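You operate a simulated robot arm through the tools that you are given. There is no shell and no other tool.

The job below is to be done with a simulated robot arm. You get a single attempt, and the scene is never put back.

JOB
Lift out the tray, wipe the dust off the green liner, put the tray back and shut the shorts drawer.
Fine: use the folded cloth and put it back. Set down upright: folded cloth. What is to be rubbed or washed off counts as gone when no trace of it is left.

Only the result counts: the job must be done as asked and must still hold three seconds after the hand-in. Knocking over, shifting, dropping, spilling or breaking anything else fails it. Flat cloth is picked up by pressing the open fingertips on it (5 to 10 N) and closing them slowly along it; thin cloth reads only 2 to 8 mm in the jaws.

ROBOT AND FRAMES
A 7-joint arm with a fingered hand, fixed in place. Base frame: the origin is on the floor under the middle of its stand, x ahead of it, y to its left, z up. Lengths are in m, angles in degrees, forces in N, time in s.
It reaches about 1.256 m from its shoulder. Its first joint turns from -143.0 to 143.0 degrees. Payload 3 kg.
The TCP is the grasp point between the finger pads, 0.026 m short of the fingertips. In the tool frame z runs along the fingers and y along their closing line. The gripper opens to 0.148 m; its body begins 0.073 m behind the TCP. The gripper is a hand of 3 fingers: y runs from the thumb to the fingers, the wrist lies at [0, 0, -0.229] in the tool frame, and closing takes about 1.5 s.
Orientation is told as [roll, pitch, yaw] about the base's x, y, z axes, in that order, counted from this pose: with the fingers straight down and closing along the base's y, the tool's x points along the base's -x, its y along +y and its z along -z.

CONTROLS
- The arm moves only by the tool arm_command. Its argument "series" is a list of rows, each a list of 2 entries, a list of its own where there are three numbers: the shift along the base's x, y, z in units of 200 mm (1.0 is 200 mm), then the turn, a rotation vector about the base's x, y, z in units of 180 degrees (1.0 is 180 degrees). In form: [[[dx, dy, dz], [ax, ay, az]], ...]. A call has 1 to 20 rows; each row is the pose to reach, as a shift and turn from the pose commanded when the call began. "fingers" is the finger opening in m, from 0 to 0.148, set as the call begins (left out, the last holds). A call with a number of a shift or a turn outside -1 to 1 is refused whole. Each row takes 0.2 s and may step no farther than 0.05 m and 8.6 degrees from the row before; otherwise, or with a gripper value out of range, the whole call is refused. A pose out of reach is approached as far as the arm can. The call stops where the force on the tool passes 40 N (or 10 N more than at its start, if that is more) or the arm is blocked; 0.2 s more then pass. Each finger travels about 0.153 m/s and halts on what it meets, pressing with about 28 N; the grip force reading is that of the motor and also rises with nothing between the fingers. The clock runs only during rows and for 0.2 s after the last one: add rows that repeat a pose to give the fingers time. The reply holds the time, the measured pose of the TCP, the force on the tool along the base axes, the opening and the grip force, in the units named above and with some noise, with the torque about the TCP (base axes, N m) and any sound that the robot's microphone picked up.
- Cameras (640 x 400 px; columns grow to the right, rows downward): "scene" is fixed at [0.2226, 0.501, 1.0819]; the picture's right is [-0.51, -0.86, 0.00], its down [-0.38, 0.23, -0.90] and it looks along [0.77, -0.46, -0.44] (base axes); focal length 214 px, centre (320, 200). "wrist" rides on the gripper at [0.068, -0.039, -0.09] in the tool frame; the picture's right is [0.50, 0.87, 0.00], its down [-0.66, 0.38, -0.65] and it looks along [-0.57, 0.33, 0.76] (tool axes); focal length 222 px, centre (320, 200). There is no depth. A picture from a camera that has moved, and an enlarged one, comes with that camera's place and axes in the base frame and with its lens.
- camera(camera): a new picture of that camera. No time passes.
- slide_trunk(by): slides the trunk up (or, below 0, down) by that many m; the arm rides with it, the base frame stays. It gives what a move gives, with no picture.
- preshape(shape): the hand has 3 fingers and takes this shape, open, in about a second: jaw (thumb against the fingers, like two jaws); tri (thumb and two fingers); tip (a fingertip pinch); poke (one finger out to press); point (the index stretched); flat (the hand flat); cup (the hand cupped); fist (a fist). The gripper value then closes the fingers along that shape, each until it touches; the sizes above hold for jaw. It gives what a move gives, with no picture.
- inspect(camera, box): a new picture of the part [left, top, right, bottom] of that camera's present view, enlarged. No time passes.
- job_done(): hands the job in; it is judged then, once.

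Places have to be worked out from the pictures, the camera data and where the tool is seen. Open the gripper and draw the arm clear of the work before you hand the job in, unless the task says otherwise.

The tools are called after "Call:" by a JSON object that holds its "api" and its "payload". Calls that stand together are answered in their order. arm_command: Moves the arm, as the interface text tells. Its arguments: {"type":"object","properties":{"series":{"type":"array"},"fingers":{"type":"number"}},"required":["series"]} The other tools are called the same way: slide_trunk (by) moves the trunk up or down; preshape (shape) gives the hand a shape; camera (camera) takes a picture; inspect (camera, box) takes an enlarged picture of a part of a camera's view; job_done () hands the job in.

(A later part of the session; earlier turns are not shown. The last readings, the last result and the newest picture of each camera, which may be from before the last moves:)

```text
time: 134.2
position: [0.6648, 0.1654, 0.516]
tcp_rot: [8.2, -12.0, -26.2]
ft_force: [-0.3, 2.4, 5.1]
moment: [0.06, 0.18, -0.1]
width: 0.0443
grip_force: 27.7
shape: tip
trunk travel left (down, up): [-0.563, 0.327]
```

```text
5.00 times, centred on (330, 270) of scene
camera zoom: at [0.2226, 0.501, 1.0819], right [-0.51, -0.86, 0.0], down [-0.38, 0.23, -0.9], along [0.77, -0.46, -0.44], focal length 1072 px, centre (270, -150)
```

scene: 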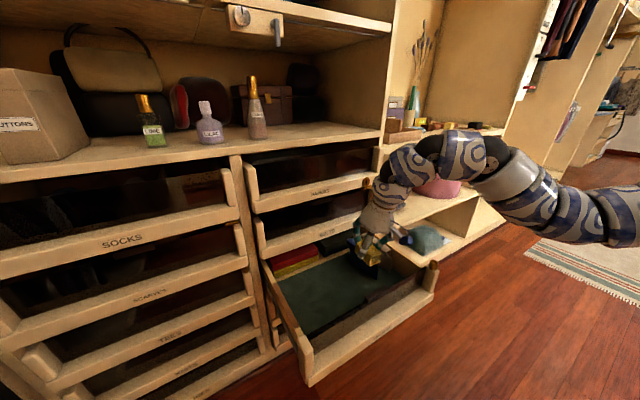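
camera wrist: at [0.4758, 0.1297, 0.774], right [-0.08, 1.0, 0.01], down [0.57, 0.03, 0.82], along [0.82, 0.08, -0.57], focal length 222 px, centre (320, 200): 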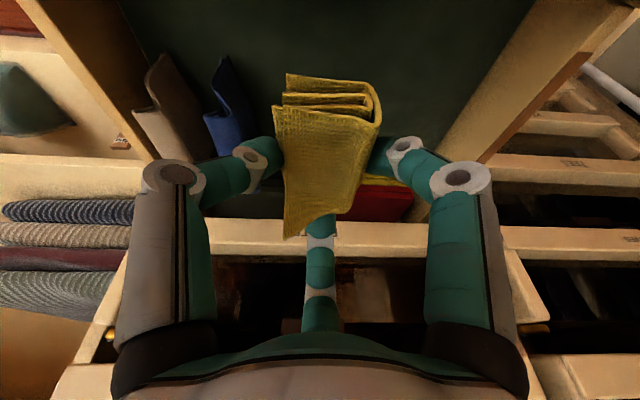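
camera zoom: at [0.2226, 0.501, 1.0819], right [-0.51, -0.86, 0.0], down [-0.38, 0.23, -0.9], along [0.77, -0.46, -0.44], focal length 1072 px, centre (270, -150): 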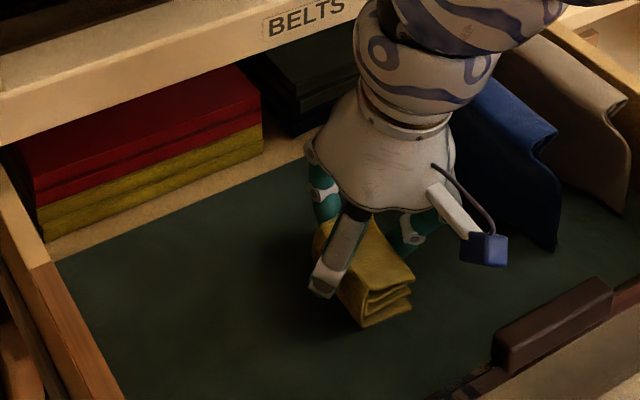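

That pass kept 5 N. I make one more pass there and back 25 mm farther in, over x about 0.69.

Call:
{"api": "arm_command", "payload": {"series": [[[0.06, 0.0, 0.0], [0, 0, 0]], [[0.125, 0.0, 0.0], [0, 0, 0]], [[0.125, 0.06, -0.002], [0, 0, 0]], [[0.125, 0.12, -0.002], [0, 0, 0]], [[0.125, 0.18, -0.003], [0, 0, 0]], [[0.125, 0.24, -0.003], [0, 0, 0]], [[0.125, 0.3, -0.004], [0, 0, 0]], [[0.125, 0.36, -0.004], [0, 0, 0]], [[0.1, 0.42, -0.005], [0, 0, 0]], [[0.08, 0.48, -0.005], [0, 0, 0]]]}}

Call:
{"api": "arm_command", "payload": {"series": [[[0.0, -0.06, 0.0], [0, 0, 0]], [[0.0, -0.12, 0.0], [0, 0, 0]], [[0.0, -0.18, 0.0], [0, 0, 0]], [[0.0, -0.24, 0.001], [0, 0, 0]], [[0.0, -0.3, 0.002], [0, 0, 0]], [[0.0, -0.36, 0.003], [0, 0, 0]], [[0.0, -0.42, 0.003], [0, 0, 0]], [[0.0, -0.47, 0.003], [0, 0, 0]]]}}

Call:
{"api": "inspect", "payload": {"camera": "scene", "box": [280, 230, 380, 310]}}

Call:
{"api": "camera", "payload": {"camera": "wrist"}}

```text
time: 136.4
position: [0.6742, 0.2647, 0.5184]
tcp_rot: [8.0, -12.2, -26.3]
ft_force: [-0.2, 0.1, -0.7]
moment: [-0.01, -0.03, -0.01]
width: 0.0441
grip_force: 28.4
shape: tip
out of reach, approached as far as the arm can: row 9, 10
trunk travel left (down, up): [-0.563, 0.327]
```

```text
time: 138.2
position: [0.6754, 0.1678, 0.5183]
tcp_rot: [8.1, -12.2, -26.2]
ft_force: [-0.4, 0.0, -1.8]
moment: [0.0, -0.03, -0.02]
width: 0.0443
grip_force: 27.7
shape: tip
trunk travel left (down, up): [-0.563, 0.327]
```

```text
5.00 times, centred on (330, 270) of scene
camera zoom: at [0.2226, 0.501, 1.0819], right [-0.51, -0.86, 0.0], down [-0.38, 0.23, -0.9], along [0.77, -0.46, -0.44], focal length 1072 px, centre (270, -150)
```

zoom: 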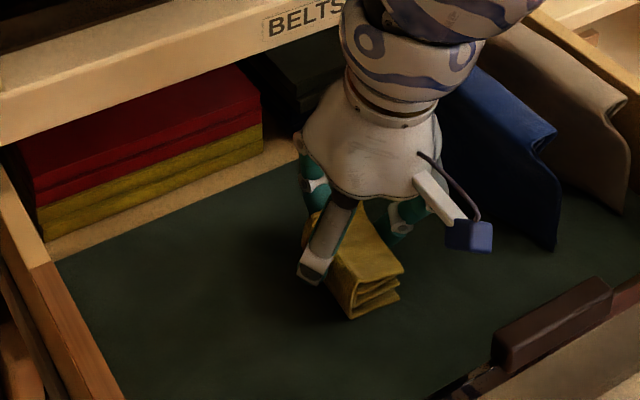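

```text
taken
camera wrist: at [0.5781, 0.1593, 0.5862], right [-0.08, 1.0, 0.01], down [0.57, 0.04, 0.82], along [0.82, 0.08, -0.57], focal length 222 px, centre (320, 200)
```

wrist: 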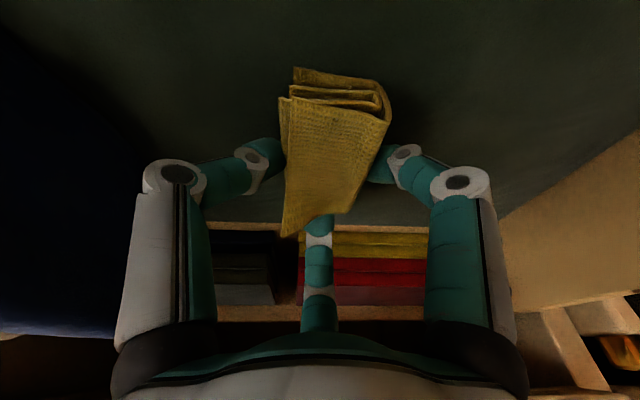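

The liner is clean, and the cloth sits in the grip with its long axis at about -3°, matching its original heading. I lift it out of the drawer and raise the trunk for the return to the shelf.

Call:
{"api": "arm_command", "payload": {"series": [[[0.0, 0.0, 0.15], [0, 0, 0]], [[0.0, 0.0, 0.35], [0, 0, 0]], [[-0.08, -0.05, 0.55], [0, 0, 0]], [[-0.16, -0.1, 0.75], [0, 0, 0]], [[-0.25, -0.15, 0.95], [0, 0, 0]]]}}

Call:
{"api": "inspect", "payload": {"camera": "scene", "box": [280, 240, 380, 310]}}

Call:
{"api": "slide_trunk", "payload": {"by": 0.3}}

```text
time: 139.4
position: [0.6239, 0.1381, 0.7098]
tcp_rot: [8.1, -12.1, -26.1]
ft_force: [1.1, 0.6, -0.4]
moment: [-0.03, 0.02, 0.01]
width: 0.0437
grip_force: 27.9
shape: tip
trunk travel left (down, up): [-0.563, 0.327]
```

```text
5.71 times, centred on (330, 275) of scene
camera zoom: at [0.2226, 0.501, 1.0819], right [-0.51, -0.86, 0.0], down [-0.38, 0.23, -0.9], along [0.77, -0.46, -0.44], focal length 1226 px, centre (263, -229)
```

zoom: 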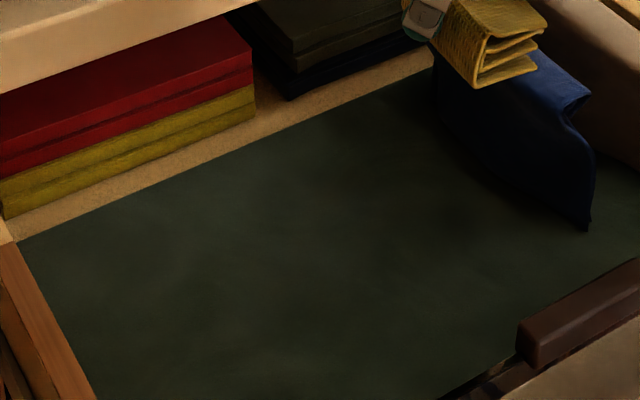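

```text
time: 142.4
position: [0.6247, 0.1376, 1.0089]
tcp_rot: [8.1, -12.0, -26.2]
ft_force: [0.3, 0.2, -0.5]
moment: [-0.04, 0.01, 0.03]
width: 0.0437
grip_force: 28.0
shape: tip
trunk travel left (down, up): [-0.863, 0.027]
```

The liner is clean throughout. I carry the cloth along -y in front of the cabinet, rising to about z 1.08.

Call:
{"api": "arm_command", "payload": {"series": [[[-0.05, -0.15, 0.1], [0, 0, 0]], [[-0.1, -0.32, 0.2], [0, 0, 0]], [[-0.1, -0.5, 0.3], [0, 0, 0]], [[-0.1, -0.7, 0.35], [0, 0, 0]], [[-0.1, -0.9, 0.35], [0, 0, 0]], [[-0.1, -1.0, 0.35], [0, 0, 0]]]}}

Call:
{"api": "arm_command", "payload": {"series": [[[0.0, -0.2, 0.0], [0, 0, 0]], [[0.0, -0.4, 0.0], [0, 0, 0]], [[0.0, -0.6, 0.0], [0, 0, 0]], [[0.05, -0.8, 0.05], [0, 0, 0]], [[0.1, -1.0, 0.1], [0, 0, 0]]]}}

Call:
{"api": "arm_command", "payload": {"series": [[[0.1, -0.2, 0.1], [0, 0, 0]], [[0.2, -0.4, 0.2], [0, 0, 0]], [[0.3, -0.6, 0.3], [0, 0, 0]], [[0.4, -0.8, 0.4], [0, 0, 0]], [[0.5, -1.0, 0.5], [0, 0, 0]]]}}

Call:
{"api": "camera", "payload": {"camera": "scene"}}

Call:
{"api": "camera", "payload": {"camera": "wrist"}}

```text
time: 143.8
position: [0.6024, -0.0629, 1.0788]
tcp_rot: [8.1, -12.1, -26.1]
ft_force: [0.6, -0.5, -0.7]
moment: [0.04, 0.01, 0.0]
width: 0.0437
grip_force: 28.0
shape: tip
trunk travel left (down, up): [-0.863, 0.027]
```

```text
time: 145.0
position: [0.6255, -0.2635, 1.0995]
tcp_rot: [8.3, -12.2, -26.2]
ft_force: [0.9, 0.3, -0.3]
moment: [0.01, -0.04, -0.01]
width: 0.0435
grip_force: 28.2
shape: tip
trunk travel left (down, up): [-0.863, 0.027]
```

```text
time: 146.2
position: [0.7264, -0.4647, 1.1953]
tcp_rot: [8.1, -12.1, -26.2]
ft_force: [0.2, 0.4, -0.4]
moment: [0.02, 0.03, -0.01]
width: 0.0437
grip_force: 28.0
shape: tip
trunk travel left (down, up): [-0.863, 0.027]
```

```text
taken
```

scene: 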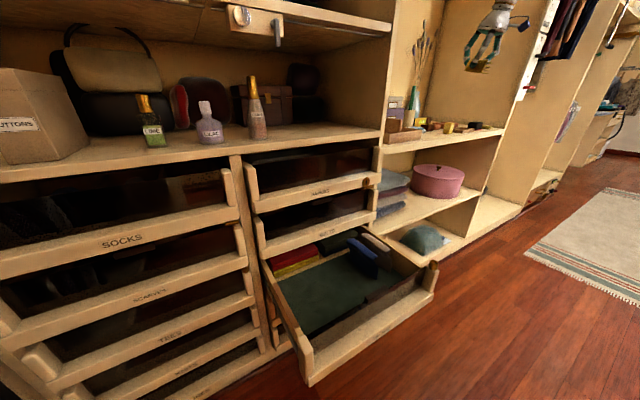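

```text
taken
camera wrist: at [0.6291, -0.4736, 1.2636], right [-0.08, 1.0, 0.01], down [0.57, 0.04, 0.82], along [0.82, 0.08, -0.57], focal length 222 px, centre (320, 200)
```

wrist: 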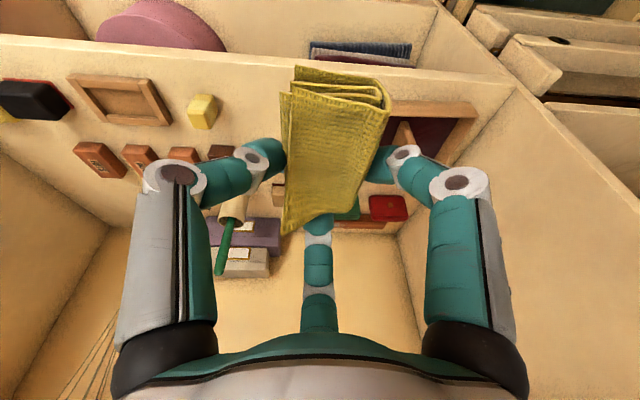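

The shelf items are as before. I rise and move forward, then lower the trunk as I did for the pick-up.

Call:
{"api": "arm_command", "payload": {"series": [[[0.05, -0.03, 0.18], [0, 0, 0]], [[0.15, -0.1, 0.36], [0, 0, 0]], [[0.27, -0.17, 0.5], [0, 0, 0]], [[0.4, -0.25, 0.6], [0, 0, 0]]]}}

Call:
{"api": "slide_trunk", "payload": {"by": -0.27}}

Call:
{"api": "camera", "payload": {"camera": "wrist"}}

Call:
{"api": "inspect", "payload": {"camera": "scene", "box": [385, 60, 505, 160]}}

```text
time: 147.2
position: [0.8072, -0.5142, 1.3174]
tcp_rot: [8.1, -12.0, -26.2]
ft_force: [-0.7, 0.0, -0.3]
moment: [0.0, -0.05, 0.03]
width: 0.0435
grip_force: 27.9
shape: tip
out of reach, approached as far as the arm can: row 2, 3
trunk travel left (down, up): [-0.863, 0.027]
```

```text
time: 149.9
position: [0.8076, -0.5135, 1.0478]
tcp_rot: [8.1, -12.1, -26.2]
ft_force: [0.1, 0.6, -0.7]
moment: [0.01, -0.02, -0.01]
width: 0.0433
grip_force: 28.4
shape: tip
trunk travel left (down, up): [-0.593, 0.297]
```

```text
taken
camera wrist: at [0.7103, -0.5219, 1.1156], right [-0.08, 1.0, 0.01], down [0.57, 0.04, 0.82], along [0.82, 0.08, -0.57], focal length 222 px, centre (320, 200)
```

wrist: 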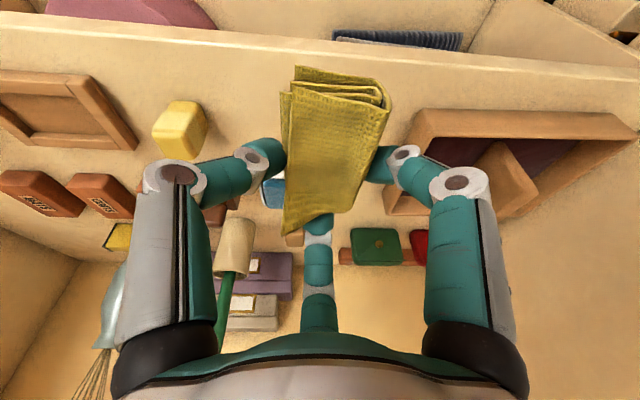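

```text
4.00 times, centred on (445, 110) of scene
camera zoom: at [0.2226, 0.501, 1.0819], right [-0.51, -0.86, 0.0], down [-0.38, 0.23, -0.9], along [0.77, -0.46, -0.44], focal length 858 px, centre (-180, 560)
```

zoom: 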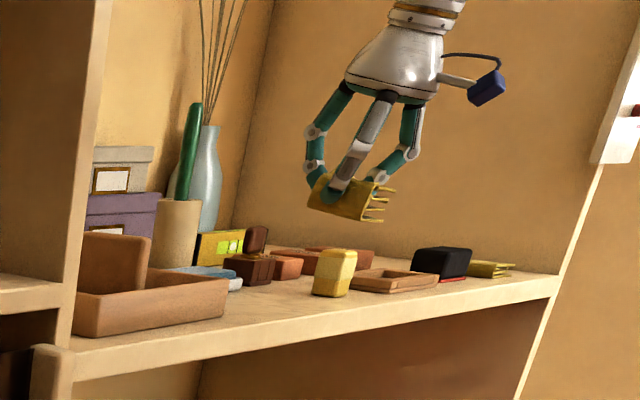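

The original spot is free. I move over it at TCP (0.877, -0.534) and lower to z about 0.975.

Call:
{"api": "arm_command", "payload": {"series": [[[0.12, -0.035, 0.0], [0, 0, 0]], [[0.24, -0.07, 0.0], [0, 0, 0]], [[0.347, -0.1025, 0.0], [0, 0, 0]], [[0.347, -0.1025, -0.15], [0, 0, 0]], [[0.347, -0.1025, -0.28], [0, 0, 0]], [[0.347, -0.1025, -0.37], [0, 0, 0]]]}}

Call:
{"api": "camera", "payload": {"camera": "wrist"}}

Call:
{"api": "inspect", "payload": {"camera": "scene", "box": [405, 90, 485, 150]}}

```text
time: 151.3
position: [0.8746, -0.5335, 0.9723]
tcp_rot: [8.1, -12.2, -26.2]
ft_force: [-0.4, -0.4, -0.6]
moment: [-0.02, 0.01, -0.01]
width: 0.0432
grip_force: 28.3
shape: tip
trunk travel left (down, up): [-0.593, 0.297]
```

```text
taken
camera wrist: at [0.7791, -0.5428, 1.0404], right [-0.08, 1.0, 0.01], down [0.57, 0.04, 0.82], along [0.82, 0.08, -0.57], focal length 222 px, centre (320, 200)
```

wrist: 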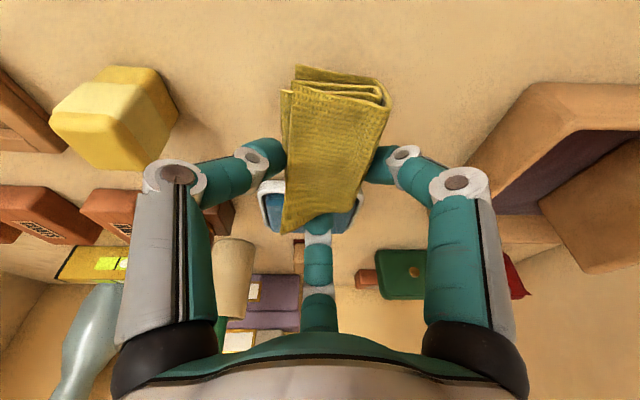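

```text
6.67 times, centred on (445, 120) of scene
camera zoom: at [0.2226, 0.501, 1.0819], right [-0.51, -0.86, 0.0], down [-0.38, 0.23, -0.9], along [0.77, -0.46, -0.44], focal length 1430 px, centre (-513, 733)
```

zoom: 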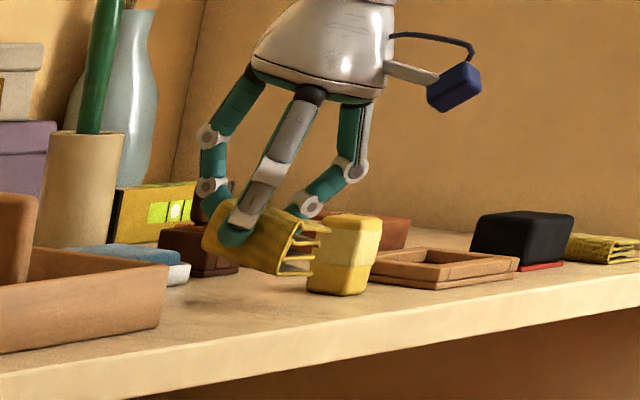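

The cloth hangs with its near end slightly low; it will settle flat on contact. I lower gently in steps.

Call:
{"api": "arm_command", "payload": {"series": [[[0.0, 0.0, -0.04], [0, 0, 0]], [[0.0, 0.0, -0.075], [0, 0, 0]], [[0.0, 0.0, -0.1], [0, 0, 0]]]}}

Call:
{"api": "inspect", "payload": {"camera": "scene", "box": [405, 90, 485, 150]}}

```text
time: 152.1
position: [0.8762, -0.5322, 0.9528]
tcp_rot: [8.1, -12.0, -26.1]
ft_force: [-1.1, -0.3, -1.2]
moment: [0.02, -0.02, 0.01]
width: 0.0435
grip_force: 27.8
shape: tip
trunk travel left (down, up): [-0.593, 0.297]
```

```text
6.67 times, centred on (445, 120) of scene
camera zoom: at [0.2226, 0.501, 1.0819], right [-0.51, -0.86, 0.0], down [-0.38, 0.23, -0.9], along [0.77, -0.46, -0.44], focal length 1430 px, centre (-513, 733)
```

zoom: 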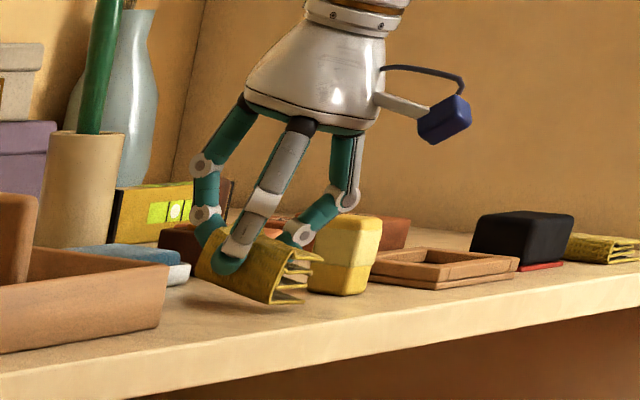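

The near end is about 1 cm above the shelf. I continue down in smaller steps.

Call:
{"api": "arm_command", "payload": {"series": [[[0.0, 0.0, -0.02], [0, 0, 0]], [[0.0, 0.0, -0.04], [0, 0, 0]]]}}

Call:
{"api": "arm_command", "payload": {"series": [[[0.0, 0.0, -0.01], [0, 0, 0]], [[0.0, 0.0, -0.02], [0, 0, 0]]]}}

Call:
{"api": "inspect", "payload": {"camera": "scene", "box": [405, 100, 485, 150]}}

```text
time: 152.7
position: [0.8757, -0.533, 0.9457]
tcp_rot: [8.1, -12.1, -26.2]
ft_force: [1.3, -0.7, 2.3]
moment: [-0.06, 0.11, 0.03]
width: 0.0435
grip_force: 27.9
shape: tip
trunk travel left (down, up): [-0.593, 0.297]
```

```text
time: 153.3
position: [0.8761, -0.5354, 0.9411]
tcp_rot: [8.1, -12.1, -26.1]
ft_force: [3.3, -2.8, 9.1]
moment: [-0.06, 0.26, 0.1]
width: 0.0437
grip_force: 27.5
shape: tip
trunk travel left (down, up): [-0.593, 0.297]
```

```text
8.00 times, centred on (445, 125) of scene
camera zoom: at [0.2226, 0.501, 1.0819], right [-0.51, -0.86, 0.0], down [-0.38, 0.23, -0.9], along [0.77, -0.46, -0.44], focal length 1716 px, centre (-680, 800)
```

zoom: 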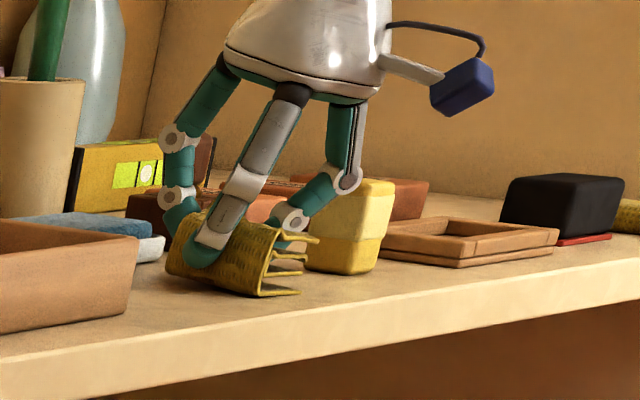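

The near end touches with 9 N while the far end is still slightly raised; the spot matches the original. I ease up 2 mm and open the fingers slowly so that it settles flat.

Call:
{"api": "arm_command", "payload": {"series": [[[0.0, 0.0, 0.01], [0, 0, 0]], [[0.0, 0.0, 0.01], [0, 0, 0]]], "fingers": 0.05}}

Call:
{"api": "arm_command", "payload": {"series": [[[0.0, 0.0, 0.0], [0, 0, 0]], [[0.0, 0.0, 0.0], [0, 0, 0]]], "fingers": 0.062}}

Call:
{"api": "arm_command", "payload": {"series": [[[0.0, 0.0, 0.0], [0, 0, 0]], [[0.0, 0.0, 0.0], [0, 0, 0]]], "fingers": 0.076}}

Call:
{"api": "camera", "payload": {"camera": "wrist"}}

Call:
{"api": "inspect", "payload": {"camera": "scene", "box": [405, 100, 485, 150]}}

```text
time: 153.9
position: [0.8768, -0.5321, 0.9429]
tcp_rot: [8.1, -12.2, -26.3]
ft_force: [0.8, -0.4, 0.2]
moment: [0.0, -0.01, 0.01]
width: 0.0507
grip_force: 0.2
shape: tip
trunk travel left (down, up): [-0.593, 0.297]
```

```text
time: 154.5
position: [0.8764, -0.5339, 0.9439]
tcp_rot: [8.1, -12.0, -26.2]
ft_force: [0.3, 0.4, -0.8]
moment: [-0.01, 0.0, -0.01]
width: 0.0616
grip_force: 0.1
shape: tip
trunk travel left (down, up): [-0.593, 0.297]
```

```text
time: 155.1
position: [0.8752, -0.5331, 0.9433]
tcp_rot: [8.1, -12.1, -26.2]
ft_force: [0.5, 0.3, -0.2]
moment: [0.0, -0.01, -0.03]
width: 0.0756
grip_force: 0.0
shape: tip
trunk travel left (down, up): [-0.593, 0.297]
```

```text
taken
camera wrist: at [0.7798, -0.5422, 1.0111], right [-0.08, 1.0, 0.01], down [0.57, 0.04, 0.82], along [0.82, 0.08, -0.57], focal length 222 px, centre (320, 200)
```

wrist: 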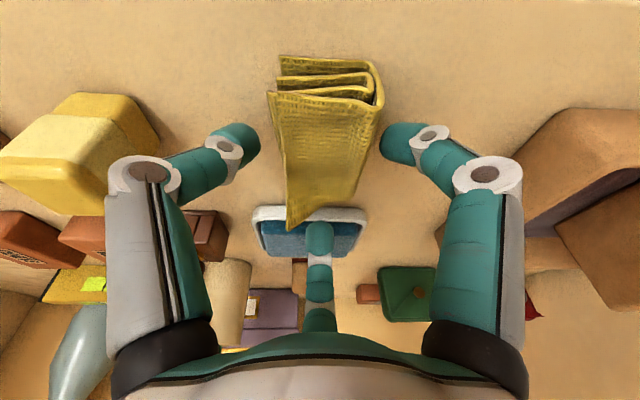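

```text
8.00 times, centred on (445, 125) of scene
camera zoom: at [0.2226, 0.501, 1.0819], right [-0.51, -0.86, 0.0], down [-0.38, 0.23, -0.9], along [0.77, -0.46, -0.44], focal length 1716 px, centre (-680, 800)
```

zoom: 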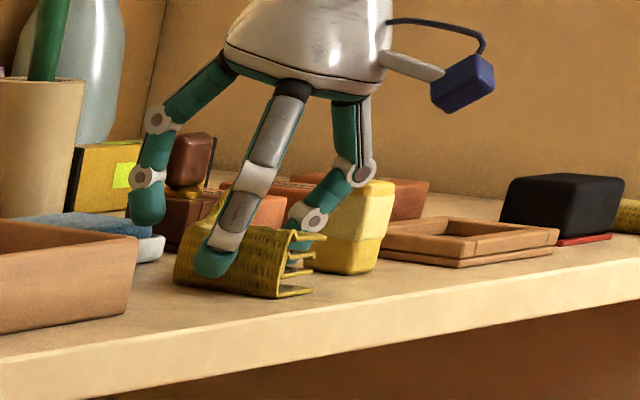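

The cloth settled flat on the shelf at its spot. I withdraw up along the finger line.

Call:
{"api": "arm_command", "payload": {"series": [[[-0.02, -0.003, 0.08], [0, 0, 0]], [[-0.05, -0.007, 0.2], [0, 0, 0]], [[-0.09, -0.012, 0.36], [0, 0, 0]], [[-0.13, -0.018, 0.52], [0, 0, 0]], [[-0.25, -0.018, 0.65], [0, 0, 0]]]}}

Call:
{"api": "camera", "payload": {"camera": "wrist"}}

Call:
{"api": "inspect", "payload": {"camera": "scene", "box": [405, 100, 485, 150]}}

```text
time: 156.3
position: [0.8265, -0.5356, 1.0765]
tcp_rot: [8.3, -12.2, -26.1]
ft_force: [-0.3, 0.7, 0.9]
moment: [-0.09, -0.02, -0.02]
width: 0.0756
grip_force: 0.0
shape: tip
trunk travel left (down, up): [-0.593, 0.297]
```

```text
taken
camera wrist: at [0.7301, -0.545, 1.1437], right [-0.09, 1.0, 0.01], down [0.57, 0.04, 0.82], along [0.82, 0.08, -0.57], focal length 222 px, centre (320, 200)
```

wrist: 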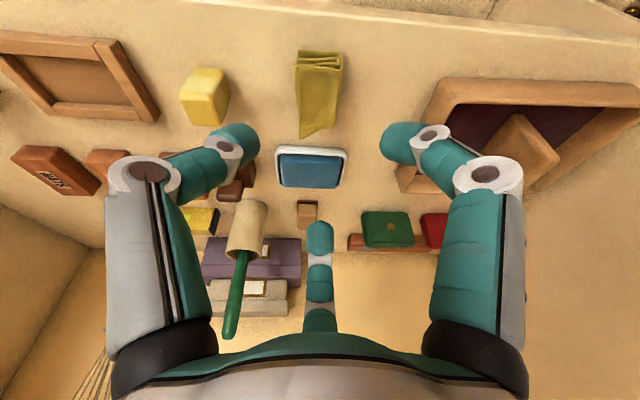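

```text
8.00 times, centred on (445, 125) of scene
camera zoom: at [0.2226, 0.501, 1.0819], right [-0.51, -0.86, 0.0], down [-0.38, 0.23, -0.9], along [0.77, -0.46, -0.44], focal length 1716 px, centre (-680, 800)
```

zoom: 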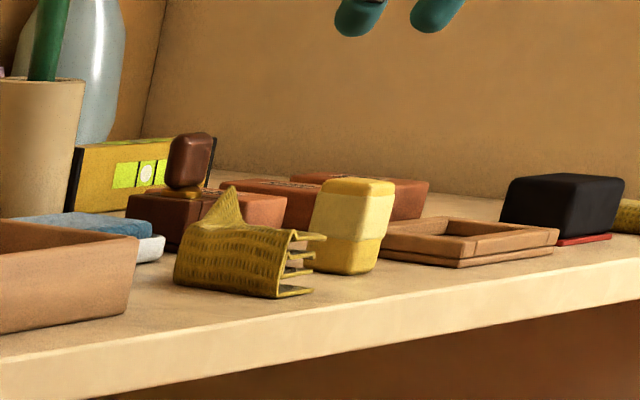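

The cloth is back on its spot, upright and with the same heading (within about 1 cm). Next I go over the tray, turning the hand back to yaw 0 and tilt -20°.

Call:
{"api": "arm_command", "payload": {"series": [[[0.0, 0.2, 0.05], [0, 0, 0.029]], [[0.03, 0.4, 0.1], [0, 0, 0.058]], [[0.06, 0.6, 0.14], [0, 0, 0.087]], [[0.08, 0.8, 0.14], [0, 0, 0.116]], [[0.1, 1.0, 0.14], [0, 0, 0.145]]], "fingers": 0.09}}

Call:
{"api": "arm_command", "payload": {"series": [[[0.0, 0.1, 0.0], [-0.015, -0.0144, -0.0032]], [[0.02, 0.2, 0.0], [-0.03, -0.029, -0.0065]], [[0.035, 0.265, 0.0], [-0.045, -0.0433, -0.0097]]]}}

Call:
{"api": "camera", "payload": {"camera": "wrist"}}

Call:
{"api": "inspect", "payload": {"camera": "wrist", "box": [200, 0, 460, 170]}}

```text
time: 157.5
position: [0.8391, -0.4014, 1.0796]
tcp_rot: [8.2, -12.1, -0.1]
ft_force: [-0.1, -0.3, 1.1]
moment: [0.06, 0.0, -0.01]
width: 0.0898
grip_force: 0.0
shape: tip
out of reach, approached as far as the arm can: row 4, 5
trunk travel left (down, up): [-0.593, 0.297]
```

```text
time: 158.3
position: [0.8429, -0.3632, 1.0709]
tcp_rot: [-0.4, -19.9, 0.6]
ft_force: [0.7, 0.6, 0.3]
moment: [-0.01, -0.01, 0.0]
width: 0.0897
grip_force: 0.0
shape: tip
out of reach, approached as far as the arm can: row 1, 2, 3
trunk travel left (down, up): [-0.593, 0.297]
```

```text
taken
camera wrist: at [0.7497, -0.4021, 1.1326], right [-0.48, 0.86, -0.18], down [0.39, 0.39, 0.84], along [0.79, 0.33, -0.52], focal length 222 px, centre (320, 200)
```

wrist: 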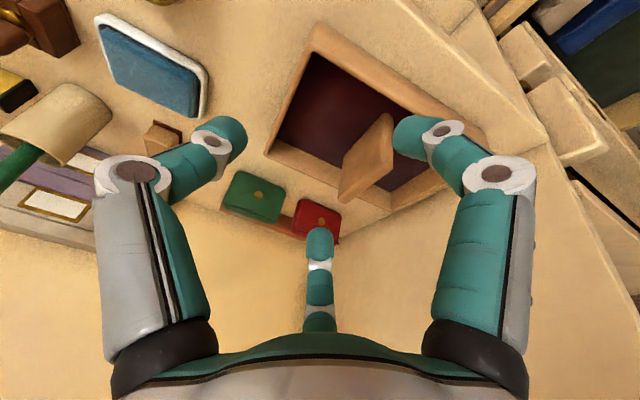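

```text
2.35 times, centred on (330, 85) of wrist
camera zoom: at [0.7497, -0.4021, 1.1326], right [-0.48, 0.86, -0.18], down [0.39, 0.39, 0.84], along [0.79, 0.33, -0.52], focal length 523 px, centre (296, 471)
```

zoom: 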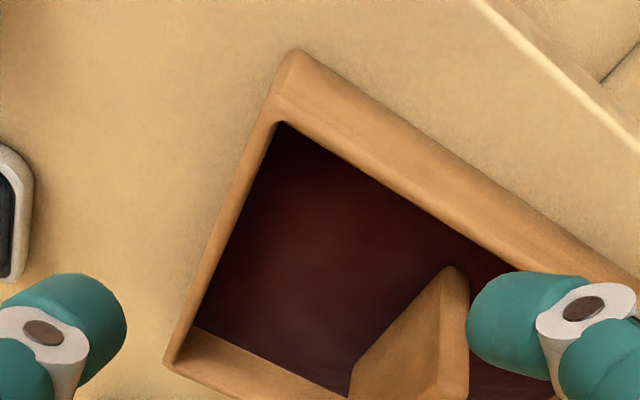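

The arm is too folded for this with the low trunk; I raise the trunk again by 0.25 and then lower the hand to the tray's pre-grasp pose.

Call:
{"api": "slide_trunk", "payload": {"by": 0.25}}

Call:
{"api": "arm_command", "payload": {"series": [[[0.0, 0.08, -0.18], [0.001, 0, -0.001]], [[0.0, 0.16, -0.36], [0.002, 0, -0.002]], [[0.02, 0.24, -0.54], [0.0022, 0, -0.0033]], [[0.04, 0.32, -0.72], [0.0022, 0, -0.0033]], [[0.05, 0.4, -0.9], [0.0022, 0, -0.0033]], [[0.05, 0.4035, -1.0], [0.0022, 0, -0.0033]]]}}

Call:
{"api": "camera", "payload": {"camera": "wrist"}}

Call:
{"api": "inspect", "payload": {"camera": "wrist", "box": [200, 0, 460, 170]}}

```text
time: 160.9
position: [0.8434, -0.3625, 1.3205]
tcp_rot: [-0.4, -19.9, 0.6]
ft_force: [0.4, 0.9, -0.4]
moment: [-0.03, 0.01, 0.01]
width: 0.0897
grip_force: 0.1
shape: tip
trunk travel left (down, up): [-0.843, 0.047]
```

```text
time: 162.3
position: [0.8511, -0.2813, 1.1186]
tcp_rot: [0.1, -19.9, -0.3]
ft_force: [0.4, -0.1, 0.8]
moment: [-0.03, 0.0, -0.01]
width: 0.0896
grip_force: 0.0
shape: tip
trunk travel left (down, up): [-0.843, 0.047]
```

```text
taken
camera wrist: at [0.7572, -0.3193, 1.1798], right [-0.47, 0.87, -0.17], down [0.4, 0.37, 0.84], along [0.79, 0.33, -0.52], focal length 222 px, centre (320, 200)
```

wrist: 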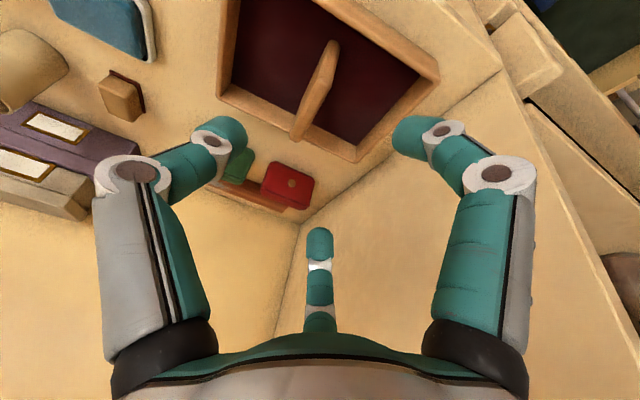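

```text
2.35 times, centred on (330, 85) of wrist
camera zoom: at [0.7572, -0.3193, 1.1798], right [-0.47, 0.87, -0.17], down [0.4, 0.37, 0.84], along [0.79, 0.33, -0.52], focal length 523 px, centre (296, 471)
```

zoom: 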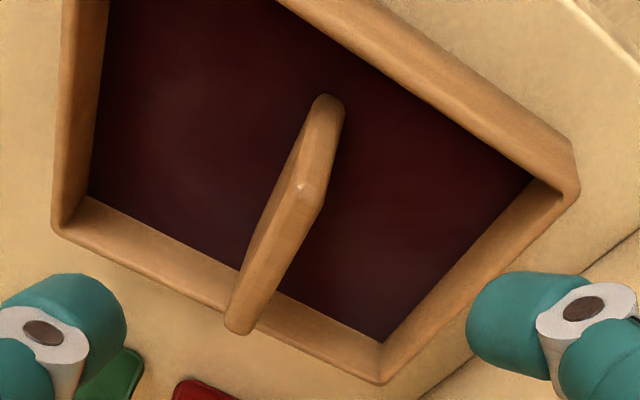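

The tray is undisturbed: its handle spans x 0.866–0.942 at y about -0.286. I descend along the finger line to the same grasp height as at placing.

Call:
{"api": "arm_command", "payload": {"series": [[[0.056, -0.002, -0.16], [0, 0, 0]], [[0.112, -0.004, -0.32], [0, 0, 0]], [[0.168, -0.006, -0.48], [0, 0, 0]], [[0.224, -0.008, -0.64], [0, 0, 0]], [[0.27, -0.01, -0.765], [0, 0, 0]]]}}

Call:
{"api": "camera", "payload": {"camera": "wrist"}}

```text
time: 163.5
position: [0.9071, -0.2831, 0.9661]
tcp_rot: [0.1, -19.8, -0.4]
ft_force: [0.2, 0.0, 0.8]
moment: [0.02, 0.0, 0.0]
width: 0.09
grip_force: 0.0
shape: tip
trunk travel left (down, up): [-0.843, 0.047]
```

```text
taken
camera wrist: at [0.8138, -0.3208, 1.0274], right [-0.47, 0.87, -0.17], down [0.4, 0.38, 0.84], along [0.79, 0.32, -0.52], focal length 222 px, centre (320, 200)
```

wrist: 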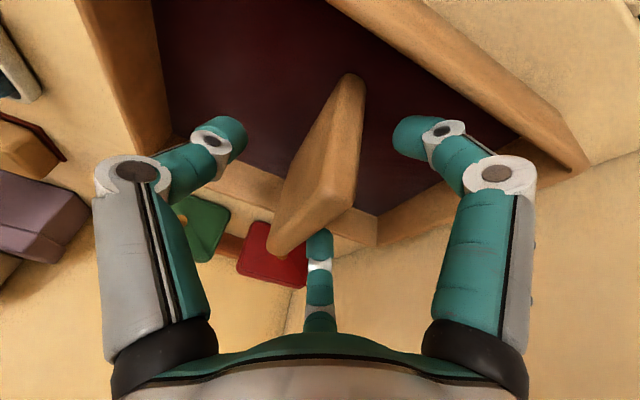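

The handle is between thumb and fingers as in the first grasp. I close on it.

Call:
{"api": "arm_command", "payload": {"series": [[[0, 0, 0], [0, 0, 0]], [[0, 0, 0], [0, 0, 0]], [[0, 0, 0], [0, 0, 0]], [[0, 0, 0], [0, 0, 0]], [[0, 0, 0], [0, 0, 0]], [[0, 0, 0], [0, 0, 0]], [[0, 0, 0], [0, 0, 0]]], "fingers": 0.0}}

Call:
{"api": "camera", "payload": {"camera": "wrist"}}

```text
time: 165.1
position: [0.9074, -0.2821, 0.9674]
tcp_rot: [0.0, -20.0, -0.2]
ft_force: [0.3, -0.3, 0.7]
moment: [-0.02, 0.01, -0.01]
width: 0.0162
grip_force: 27.9
shape: tip
trunk travel left (down, up): [-0.843, 0.047]
```

```text
taken
camera wrist: at [0.8139, -0.3204, 1.0281], right [-0.47, 0.87, -0.17], down [0.4, 0.38, 0.84], along [0.79, 0.32, -0.52], focal length 222 px, centre (320, 200)
```

wrist: 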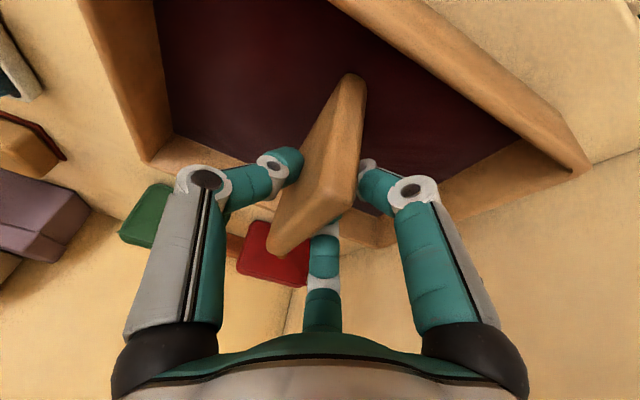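

Gripped (16 mm). I lift the tray off the shelf by 10 cm and draw it out toward me.

Call:
{"api": "arm_command", "payload": {"series": [[[0, 0, 0.1], [0, 0, 0]], [[0, 0, 0.25], [0, 0, 0]], [[0, 0, 0.4], [0, 0, 0]], [[0, 0, 0.52], [0, 0, 0]], [[-0.15, 0, 0.55], [0, 0, 0]], [[-0.3, 0, 0.55], [0, 0, 0]], [[-0.48, 0, 0.55], [0, 0, 0]], [[-0.66, 0, 0.55], [0, 0, 0]], [[-0.84, 0, 0.55], [0, 0, 0]], [[-1.0, 0, 0.55], [0, 0, 0]]]}}

Call:
{"api": "camera", "payload": {"camera": "scene"}}

Call:
{"api": "camera", "payload": {"camera": "wrist"}}

```text
time: 167.3
position: [0.7031, -0.2849, 1.0755]
tcp_rot: [0.1, -19.9, -0.1]
ft_force: [-1.0, 0.2, -2.5]
moment: [0.03, 0.04, 0.02]
width: 0.0161
grip_force: 28.2
shape: tip
trunk travel left (down, up): [-0.843, 0.047]
```

```text
taken
```

scene: 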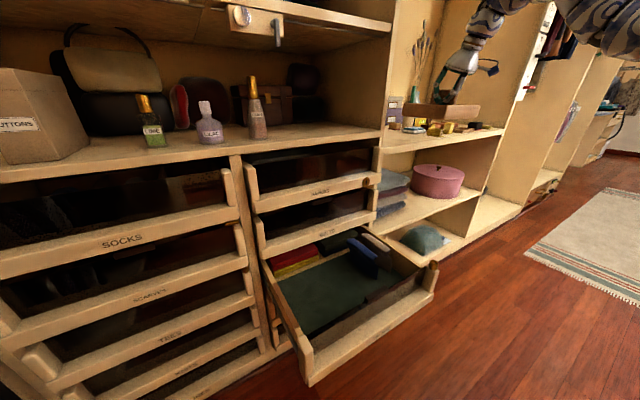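

```text
taken
camera wrist: at [0.6101, -0.3233, 1.137], right [-0.47, 0.87, -0.17], down [0.39, 0.38, 0.84], along [0.79, 0.33, -0.52], focal length 222 px, centre (320, 200)
```

wrist: 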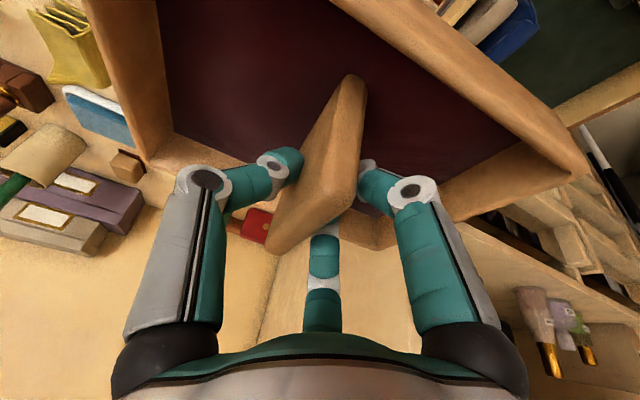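

The tray hangs level. I bring it further out to x about 0.585 and along +y to above the drawer.

Call:
{"api": "arm_command", "payload": {"series": [[[-0.2, 0.0, 0], [0, 0, 0]], [[-0.4, 0.0, 0], [0, 0, 0]], [[-0.58, 0.05, 0], [0, 0, 0]], [[-0.6, 0.25, 0], [0, 0, 0]], [[-0.6, 0.45, 0], [0, 0, 0]], [[-0.6, 0.65, 0], [0, 0, 0]], [[-0.6, 0.85, 0], [0, 0, 0]], [[-0.6, 1.0, 0], [0, 0, 0]]]}}

Call:
{"api": "arm_command", "payload": {"series": [[[0.0, 0.2, 0], [0, 0, 0]], [[0.0, 0.4, 0], [0, 0, 0]], [[0.0, 0.6, 0], [0, 0, 0]], [[0.0, 0.8, 0], [0, 0, 0]], [[0.0, 1.0, 0], [0, 0, 0]]]}}

Call:
{"api": "arm_command", "payload": {"series": [[[0.0, 0.2, 0], [0, 0, 0]], [[0.0, 0.4, 0], [0, 0, 0]], [[0.02, 0.53, 0], [0, 0, 0]]]}}

Call:
{"api": "camera", "payload": {"camera": "scene"}}

```text
time: 169.1
position: [0.5903, -0.0834, 1.0794]
tcp_rot: [0.0, -19.9, -0.2]
ft_force: [-0.3, 1.0, -2.9]
moment: [0.03, 0.04, 0.0]
width: 0.0159
grip_force: 27.8
shape: tip
trunk travel left (down, up): [-0.843, 0.047]
```

```text
time: 170.3
position: [0.5886, 0.1152, 1.0764]
tcp_rot: [0.0, -19.9, -0.1]
ft_force: [0.3, -0.1, -2.6]
moment: [0.04, 0.04, 0.03]
width: 0.0159
grip_force: 27.6
shape: tip
trunk travel left (down, up): [-0.843, 0.047]
```

```text
time: 171.1
position: [0.5894, 0.2195, 1.0749]
tcp_rot: [-0.1, -19.9, -0.2]
ft_force: [0.8, 0.4, -3.5]
moment: [0.06, 0.03, 0.02]
width: 0.0156
grip_force: 28.1
shape: tip
trunk travel left (down, up): [-0.843, 0.047]
```

```text
taken
```

scene: 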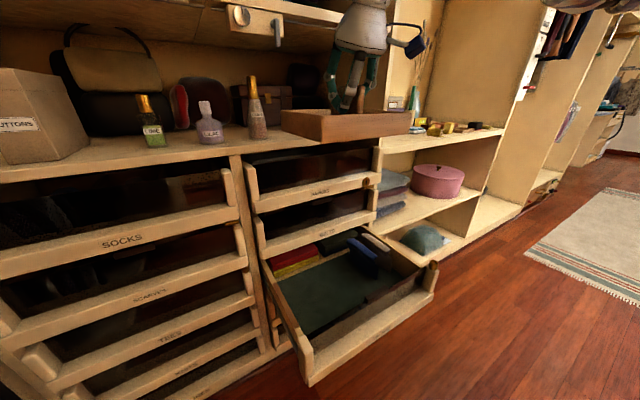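

The tray is over the drawer area, clear of the counter front. I lower the trunk by 0.28.

Call:
{"api": "slide_trunk", "payload": {"by": -0.28}}

Call:
{"api": "camera", "payload": {"camera": "scene"}}

```text
time: 173.9
position: [0.5895, 0.2188, 0.795]
tcp_rot: [0.1, -19.9, -0.2]
ft_force: [0.0, -0.3, -2.3]
moment: [-0.02, 0.01, -0.04]
width: 0.016
grip_force: 28.0
shape: tip
trunk travel left (down, up): [-0.563, 0.327]
```

```text
taken
```

scene: 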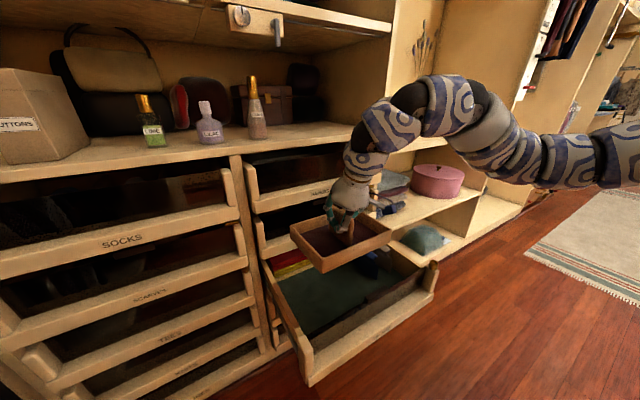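

I lower the tray into the drawer, keeping it 6 cm forward of its final place to clear the BELTS front.

Call:
{"api": "arm_command", "payload": {"series": [[[0.02, 0.005, -0.2], [0, 0, 0]], [[0.04, 0.01, -0.4], [0, 0, 0]], [[0.06, 0.016, -0.6], [0, 0, 0]], [[0.0775, 0.0225, -0.8], [0, 0, 0]], [[0.0775, 0.0225, -0.975], [0, 0, 0]]]}}

Call:
{"api": "inspect", "payload": {"camera": "scene", "box": [260, 200, 420, 320]}}

Call:
{"api": "camera", "payload": {"camera": "wrist"}}

```text
time: 175.1
position: [0.6058, 0.2238, 0.5992]
tcp_rot: [0.1, -20.0, -0.1]
ft_force: [-0.3, -1.0, -3.4]
moment: [0.03, 0.02, 0.02]
width: 0.0157
grip_force: 27.7
shape: tip
trunk travel left (down, up): [-0.563, 0.327]
```

```text
3.33 times, centred on (340, 260) of scene
camera zoom: at [0.2226, 0.501, 1.0819], right [-0.51, -0.86, 0.0], down [-0.38, 0.23, -0.9], along [0.77, -0.46, -0.44], focal length 715 px, centre (253, 0)
```

zoom: 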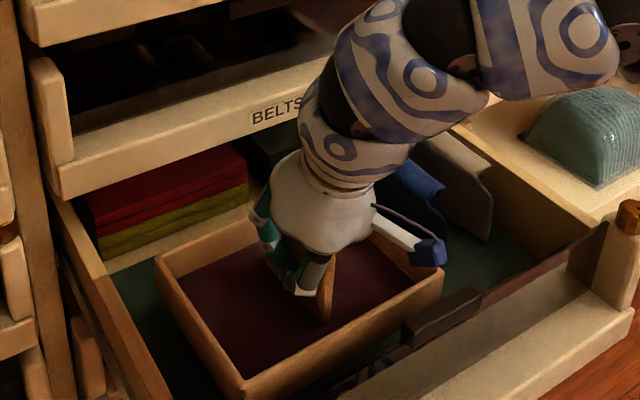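

```text
taken
camera wrist: at [0.5126, 0.1857, 0.6608], right [-0.47, 0.87, -0.17], down [0.39, 0.38, 0.84], along [0.79, 0.33, -0.52], focal length 222 px, centre (320, 200)
```

wrist: 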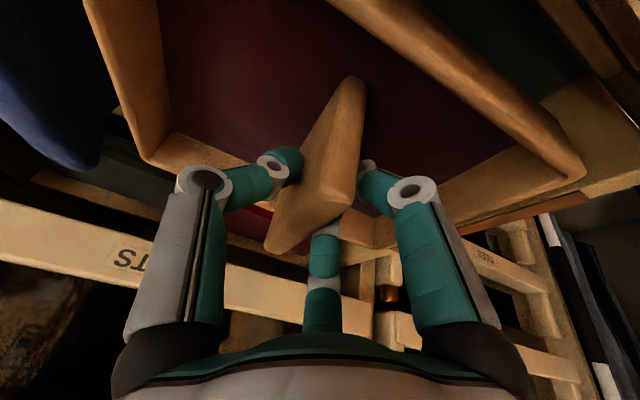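

All clear. I lower a little, slide it back 6 cm to its original x, and bring it down to just above the liner.

Call:
{"api": "arm_command", "payload": {"series": [[[0.0, 0.0, -0.1], [0, 0, 0]], [[0.1, 0.003, -0.12], [0, 0, 0]], [[0.2, 0.006, -0.14], [0, 0, 0]], [[0.31, 0.009, -0.16], [0, 0, 0]], [[0.31, 0.009, -0.21], [0, 0, 0]], [[0.31, 0.009, -0.26], [0, 0, 0]]]}}

Call:
{"api": "inspect", "payload": {"camera": "scene", "box": [260, 200, 420, 320]}}

```text
time: 176.5
position: [0.6681, 0.2272, 0.5477]
tcp_rot: [0.1, -19.9, -0.1]
ft_force: [0.2, 0.5, -3.0]
moment: [0.01, 0.02, -0.02]
width: 0.0159
grip_force: 28.1
shape: tip
trunk travel left (down, up): [-0.563, 0.327]
```

```text
3.33 times, centred on (340, 260) of scene
camera zoom: at [0.2226, 0.501, 1.0819], right [-0.51, -0.86, 0.0], down [-0.38, 0.23, -0.9], along [0.77, -0.46, -0.44], focal length 715 px, centre (253, 0)
```

zoom: 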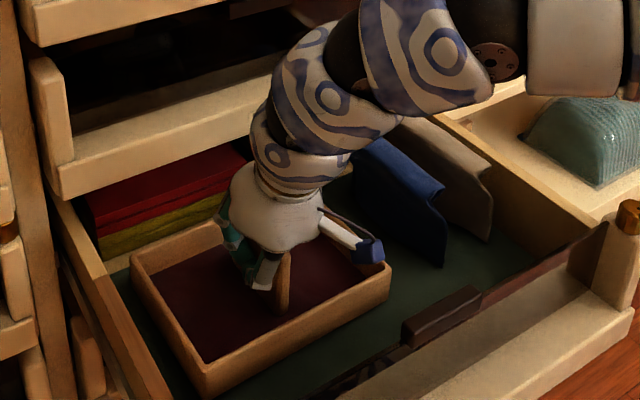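

Now I lower the last millimetres in small steps until the weight comes off.

Call:
{"api": "arm_command", "payload": {"series": [[[0.0, -0.004, -0.01], [0, 0, 0]], [[0.0, -0.008, -0.02], [0, 0, 0]]]}}

Call:
{"api": "arm_command", "payload": {"series": [[[0.0, 0.0, -0.007], [0, 0, 0]], [[0.0, 0.0, -0.013], [0, 0, 0]]]}}

```text
time: 177.1
position: [0.668, 0.2231, 0.5434]
tcp_rot: [0.1, -19.9, -0.2]
ft_force: [-0.6, 1.0, -4.0]
moment: [0.04, 0.06, 0.0]
width: 0.0157
grip_force: 28.3
shape: tip
trunk travel left (down, up): [-0.563, 0.327]
```

```text
time: 177.7
position: [0.6681, 0.2237, 0.5422]
tcp_rot: [0.1, -19.9, -0.1]
ft_force: [0.2, 0.7, -2.3]
moment: [-0.03, 0.04, -0.01]
width: 0.0162
grip_force: 28.1
shape: tip
trunk travel left (down, up): [-0.563, 0.327]
```

Weight still on the hand; I go on by another few millimetres.

Call:
{"api": "arm_command", "payload": {"series": [[[0.0, 0.0, -0.007], [0, 0, 0]], [[0.0, 0.0, -0.013], [0, 0, 0]]]}}

Call:
{"api": "arm_command", "payload": {"series": [[[0.0, 0.0, -0.004], [0, 0, 0]], [[0.0, 0.0, -0.008], [0, 0, 0]]]}}

Call:
{"api": "inspect", "payload": {"camera": "scene", "box": [260, 200, 420, 320]}}

```text
time: 178.3
position: [0.6682, 0.2245, 0.5404]
tcp_rot: [0.2, -20.0, -0.2]
ft_force: [-1.7, -1.5, 10.3]
moment: [-0.16, -0.05, 0.0]
width: 0.0158
grip_force: 27.8
shape: tip
trunk travel left (down, up): [-0.563, 0.327]
```

```text
time: 178.9
position: [0.6682, 0.2253, 0.54]
tcp_rot: [0.1, -20.0, -0.2]
ft_force: [0.6, -1.4, 15.2]
moment: [-0.21, -0.09, 0.03]
width: 0.016
grip_force: 28.4
shape: tip
trunk travel left (down, up): [-0.563, 0.327]
```

```text
3.33 times, centred on (340, 260) of scene
camera zoom: at [0.2226, 0.501, 1.0819], right [-0.51, -0.86, 0.0], down [-0.38, 0.23, -0.9], along [0.77, -0.46, -0.44], focal length 715 px, centre (253, 0)
```

zoom: 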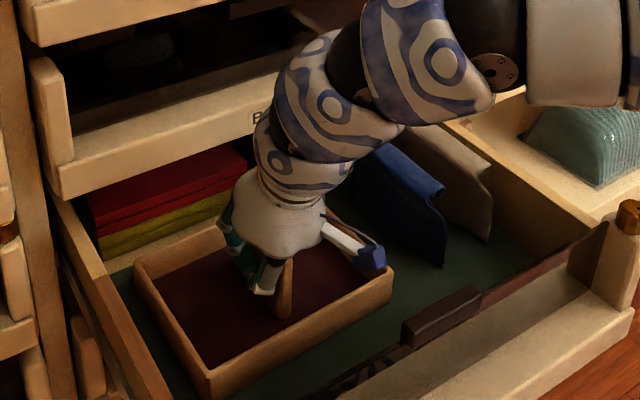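

The tray stands on the liner at its original place (corners match the first picture). I ease the press by 1.5 mm, then open the fingers and withdraw.

Call:
{"api": "arm_command", "payload": {"series": [[[0.0, 0.0, 0.008], [0, 0, 0]], [[0.0, 0.0, 0.008], [0, 0, 0]]]}}

Call:
{"api": "arm_command", "payload": {"series": [[[0.0, 0.0, 0.0], [0, 0, 0]], [[0.0, 0.0, 0.0], [0, 0, 0]], [[0.0, 0.0, 0.0], [0, 0, 0]], [[0.0, 0.0, 0.0], [0, 0, 0]]], "fingers": 0.09}}

Call:
{"api": "arm_command", "payload": {"series": [[[-0.05, 0, 0.14], [0, 0, 0]], [[-0.1, 0, 0.28], [0, 0, 0]], [[-0.15, 0, 0.42], [0, 0, 0]], [[-0.2, 0, 0.56], [0, 0, 0]], [[-0.26, 0, 0.72], [0, 0, 0]]]}}

Call:
{"api": "inspect", "payload": {"camera": "scene", "box": [260, 200, 450, 340]}}

Call:
{"api": "camera", "payload": {"camera": "wrist"}}

```text
time: 179.5
position: [0.6672, 0.224, 0.5393]
tcp_rot: [0.1, -19.9, -0.1]
ft_force: [2.2, 1.3, 7.8]
moment: [-0.13, -0.09, 0.04]
width: 0.0158
grip_force: 27.4
shape: tip
trunk travel left (down, up): [-0.563, 0.327]
```

```text
time: 180.5
position: [0.6674, 0.2245, 0.5399]
tcp_rot: [0.1, -20.0, -0.3]
ft_force: [-0.3, -0.2, 0.0]
moment: [0.02, -0.01, -0.01]
width: 0.0894
grip_force: 0.1
shape: tip
trunk travel left (down, up): [-0.563, 0.327]
```

```text
time: 181.7
position: [0.6148, 0.2239, 0.6855]
tcp_rot: [0.1, -19.8, -0.3]
ft_force: [-0.7, -0.4, -0.3]
moment: [-0.04, 0.0, -0.01]
width: 0.0896
grip_force: 0.1
shape: tip
trunk travel left (down, up): [-0.563, 0.327]
```

```text
2.86 times, centred on (355, 270) of scene
camera zoom: at [0.2226, 0.501, 1.0819], right [-0.51, -0.86, 0.0], down [-0.38, 0.23, -0.9], along [0.77, -0.46, -0.44], focal length 613 px, centre (220, 0)
```

zoom: 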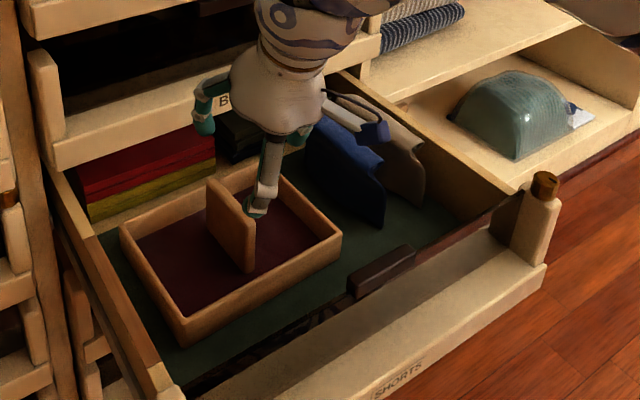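

```text
taken
camera wrist: at [0.522, 0.1854, 0.7472], right [-0.47, 0.87, -0.17], down [0.39, 0.38, 0.84], along [0.79, 0.33, -0.52], focal length 222 px, centre (320, 200)
```

wrist: 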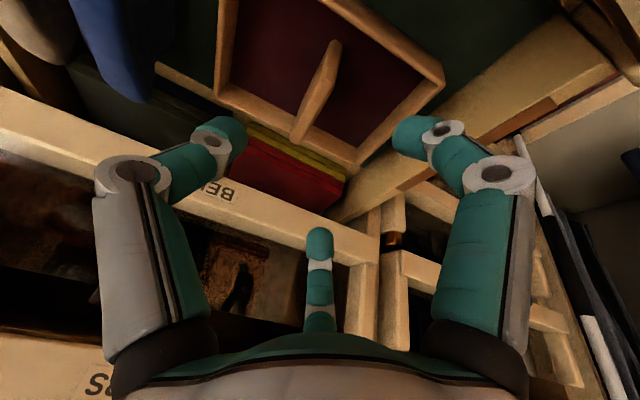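

The tray is back in its place with the liner clean. Now for shutting the drawer: I close the fingers, raise the trunk by 0.2 for room, and move the hand out in front of the drawer.

Call:
{"api": "arm_command", "payload": {"series": [[[-0.1, -0.05, 0.12], [0, 0, 0]], [[-0.2, -0.1, 0.24], [0, 0, 0]], [[-0.2, -0.1, 0.24], [0, 0, 0]], [[-0.2, -0.1, 0.24], [0, 0, 0]]], "fingers": 0.0}}

Call:
{"api": "slide_trunk", "payload": {"by": 0.2}}

Call:
{"api": "arm_command", "payload": {"series": [[[-0.2, -0.1, 0.0], [0, 0, 0]], [[-0.4, -0.2, 0.0], [0, 0, 0]], [[-0.6, -0.3, -0.05], [0, 0, 0]], [[-0.8, -0.35, -0.1], [0, 0, 0]], [[-0.98, -0.35, -0.15], [0, 0, 0]]]}}

Call:
{"api": "camera", "payload": {"camera": "scene"}}

Call:
{"api": "camera", "payload": {"camera": "wrist"}}

```text
time: 182.7
position: [0.5767, 0.2043, 0.7302]
tcp_rot: [0.1, -19.8, -0.2]
ft_force: [-0.1, -0.3, 0.4]
moment: [0.01, 0.02, -0.01]
width: 0.0001
grip_force: 28.3
shape: tip
trunk travel left (down, up): [-0.563, 0.327]
```

```text
time: 184.9
position: [0.5753, 0.2039, 0.9303]
tcp_rot: [0.1, -19.9, -0.2]
ft_force: [0.8, 0.2, -1.0]
moment: [-0.01, 0.0, -0.05]
width: 0.0
grip_force: 28.1
shape: tip
trunk travel left (down, up): [-0.763, 0.127]
```

```text
time: 186.1
position: [0.3816, 0.1326, 0.9023]
tcp_rot: [0.2, -19.9, -0.2]
ft_force: [0.4, -0.1, -0.7]
moment: [-0.01, 0.02, 0.0]
width: 0.0001
grip_force: 28.1
shape: tip
trunk travel left (down, up): [-0.763, 0.127]
```

```text
taken
```

scene: 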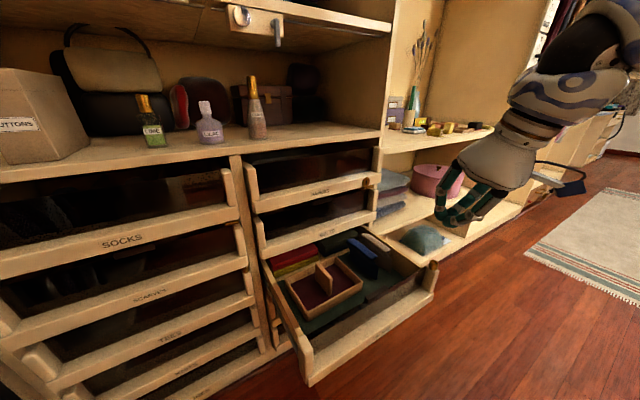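

```text
taken
camera wrist: at [0.2882, 0.0955, 0.9638], right [-0.47, 0.87, -0.17], down [0.39, 0.38, 0.84], along [0.79, 0.32, -0.52], focal length 222 px, centre (320, 200)
```

wrist: 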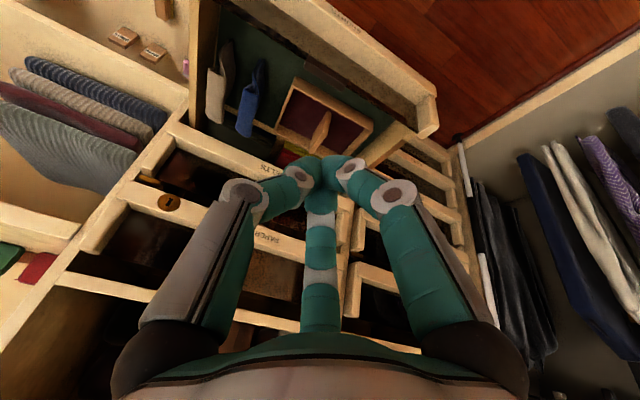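

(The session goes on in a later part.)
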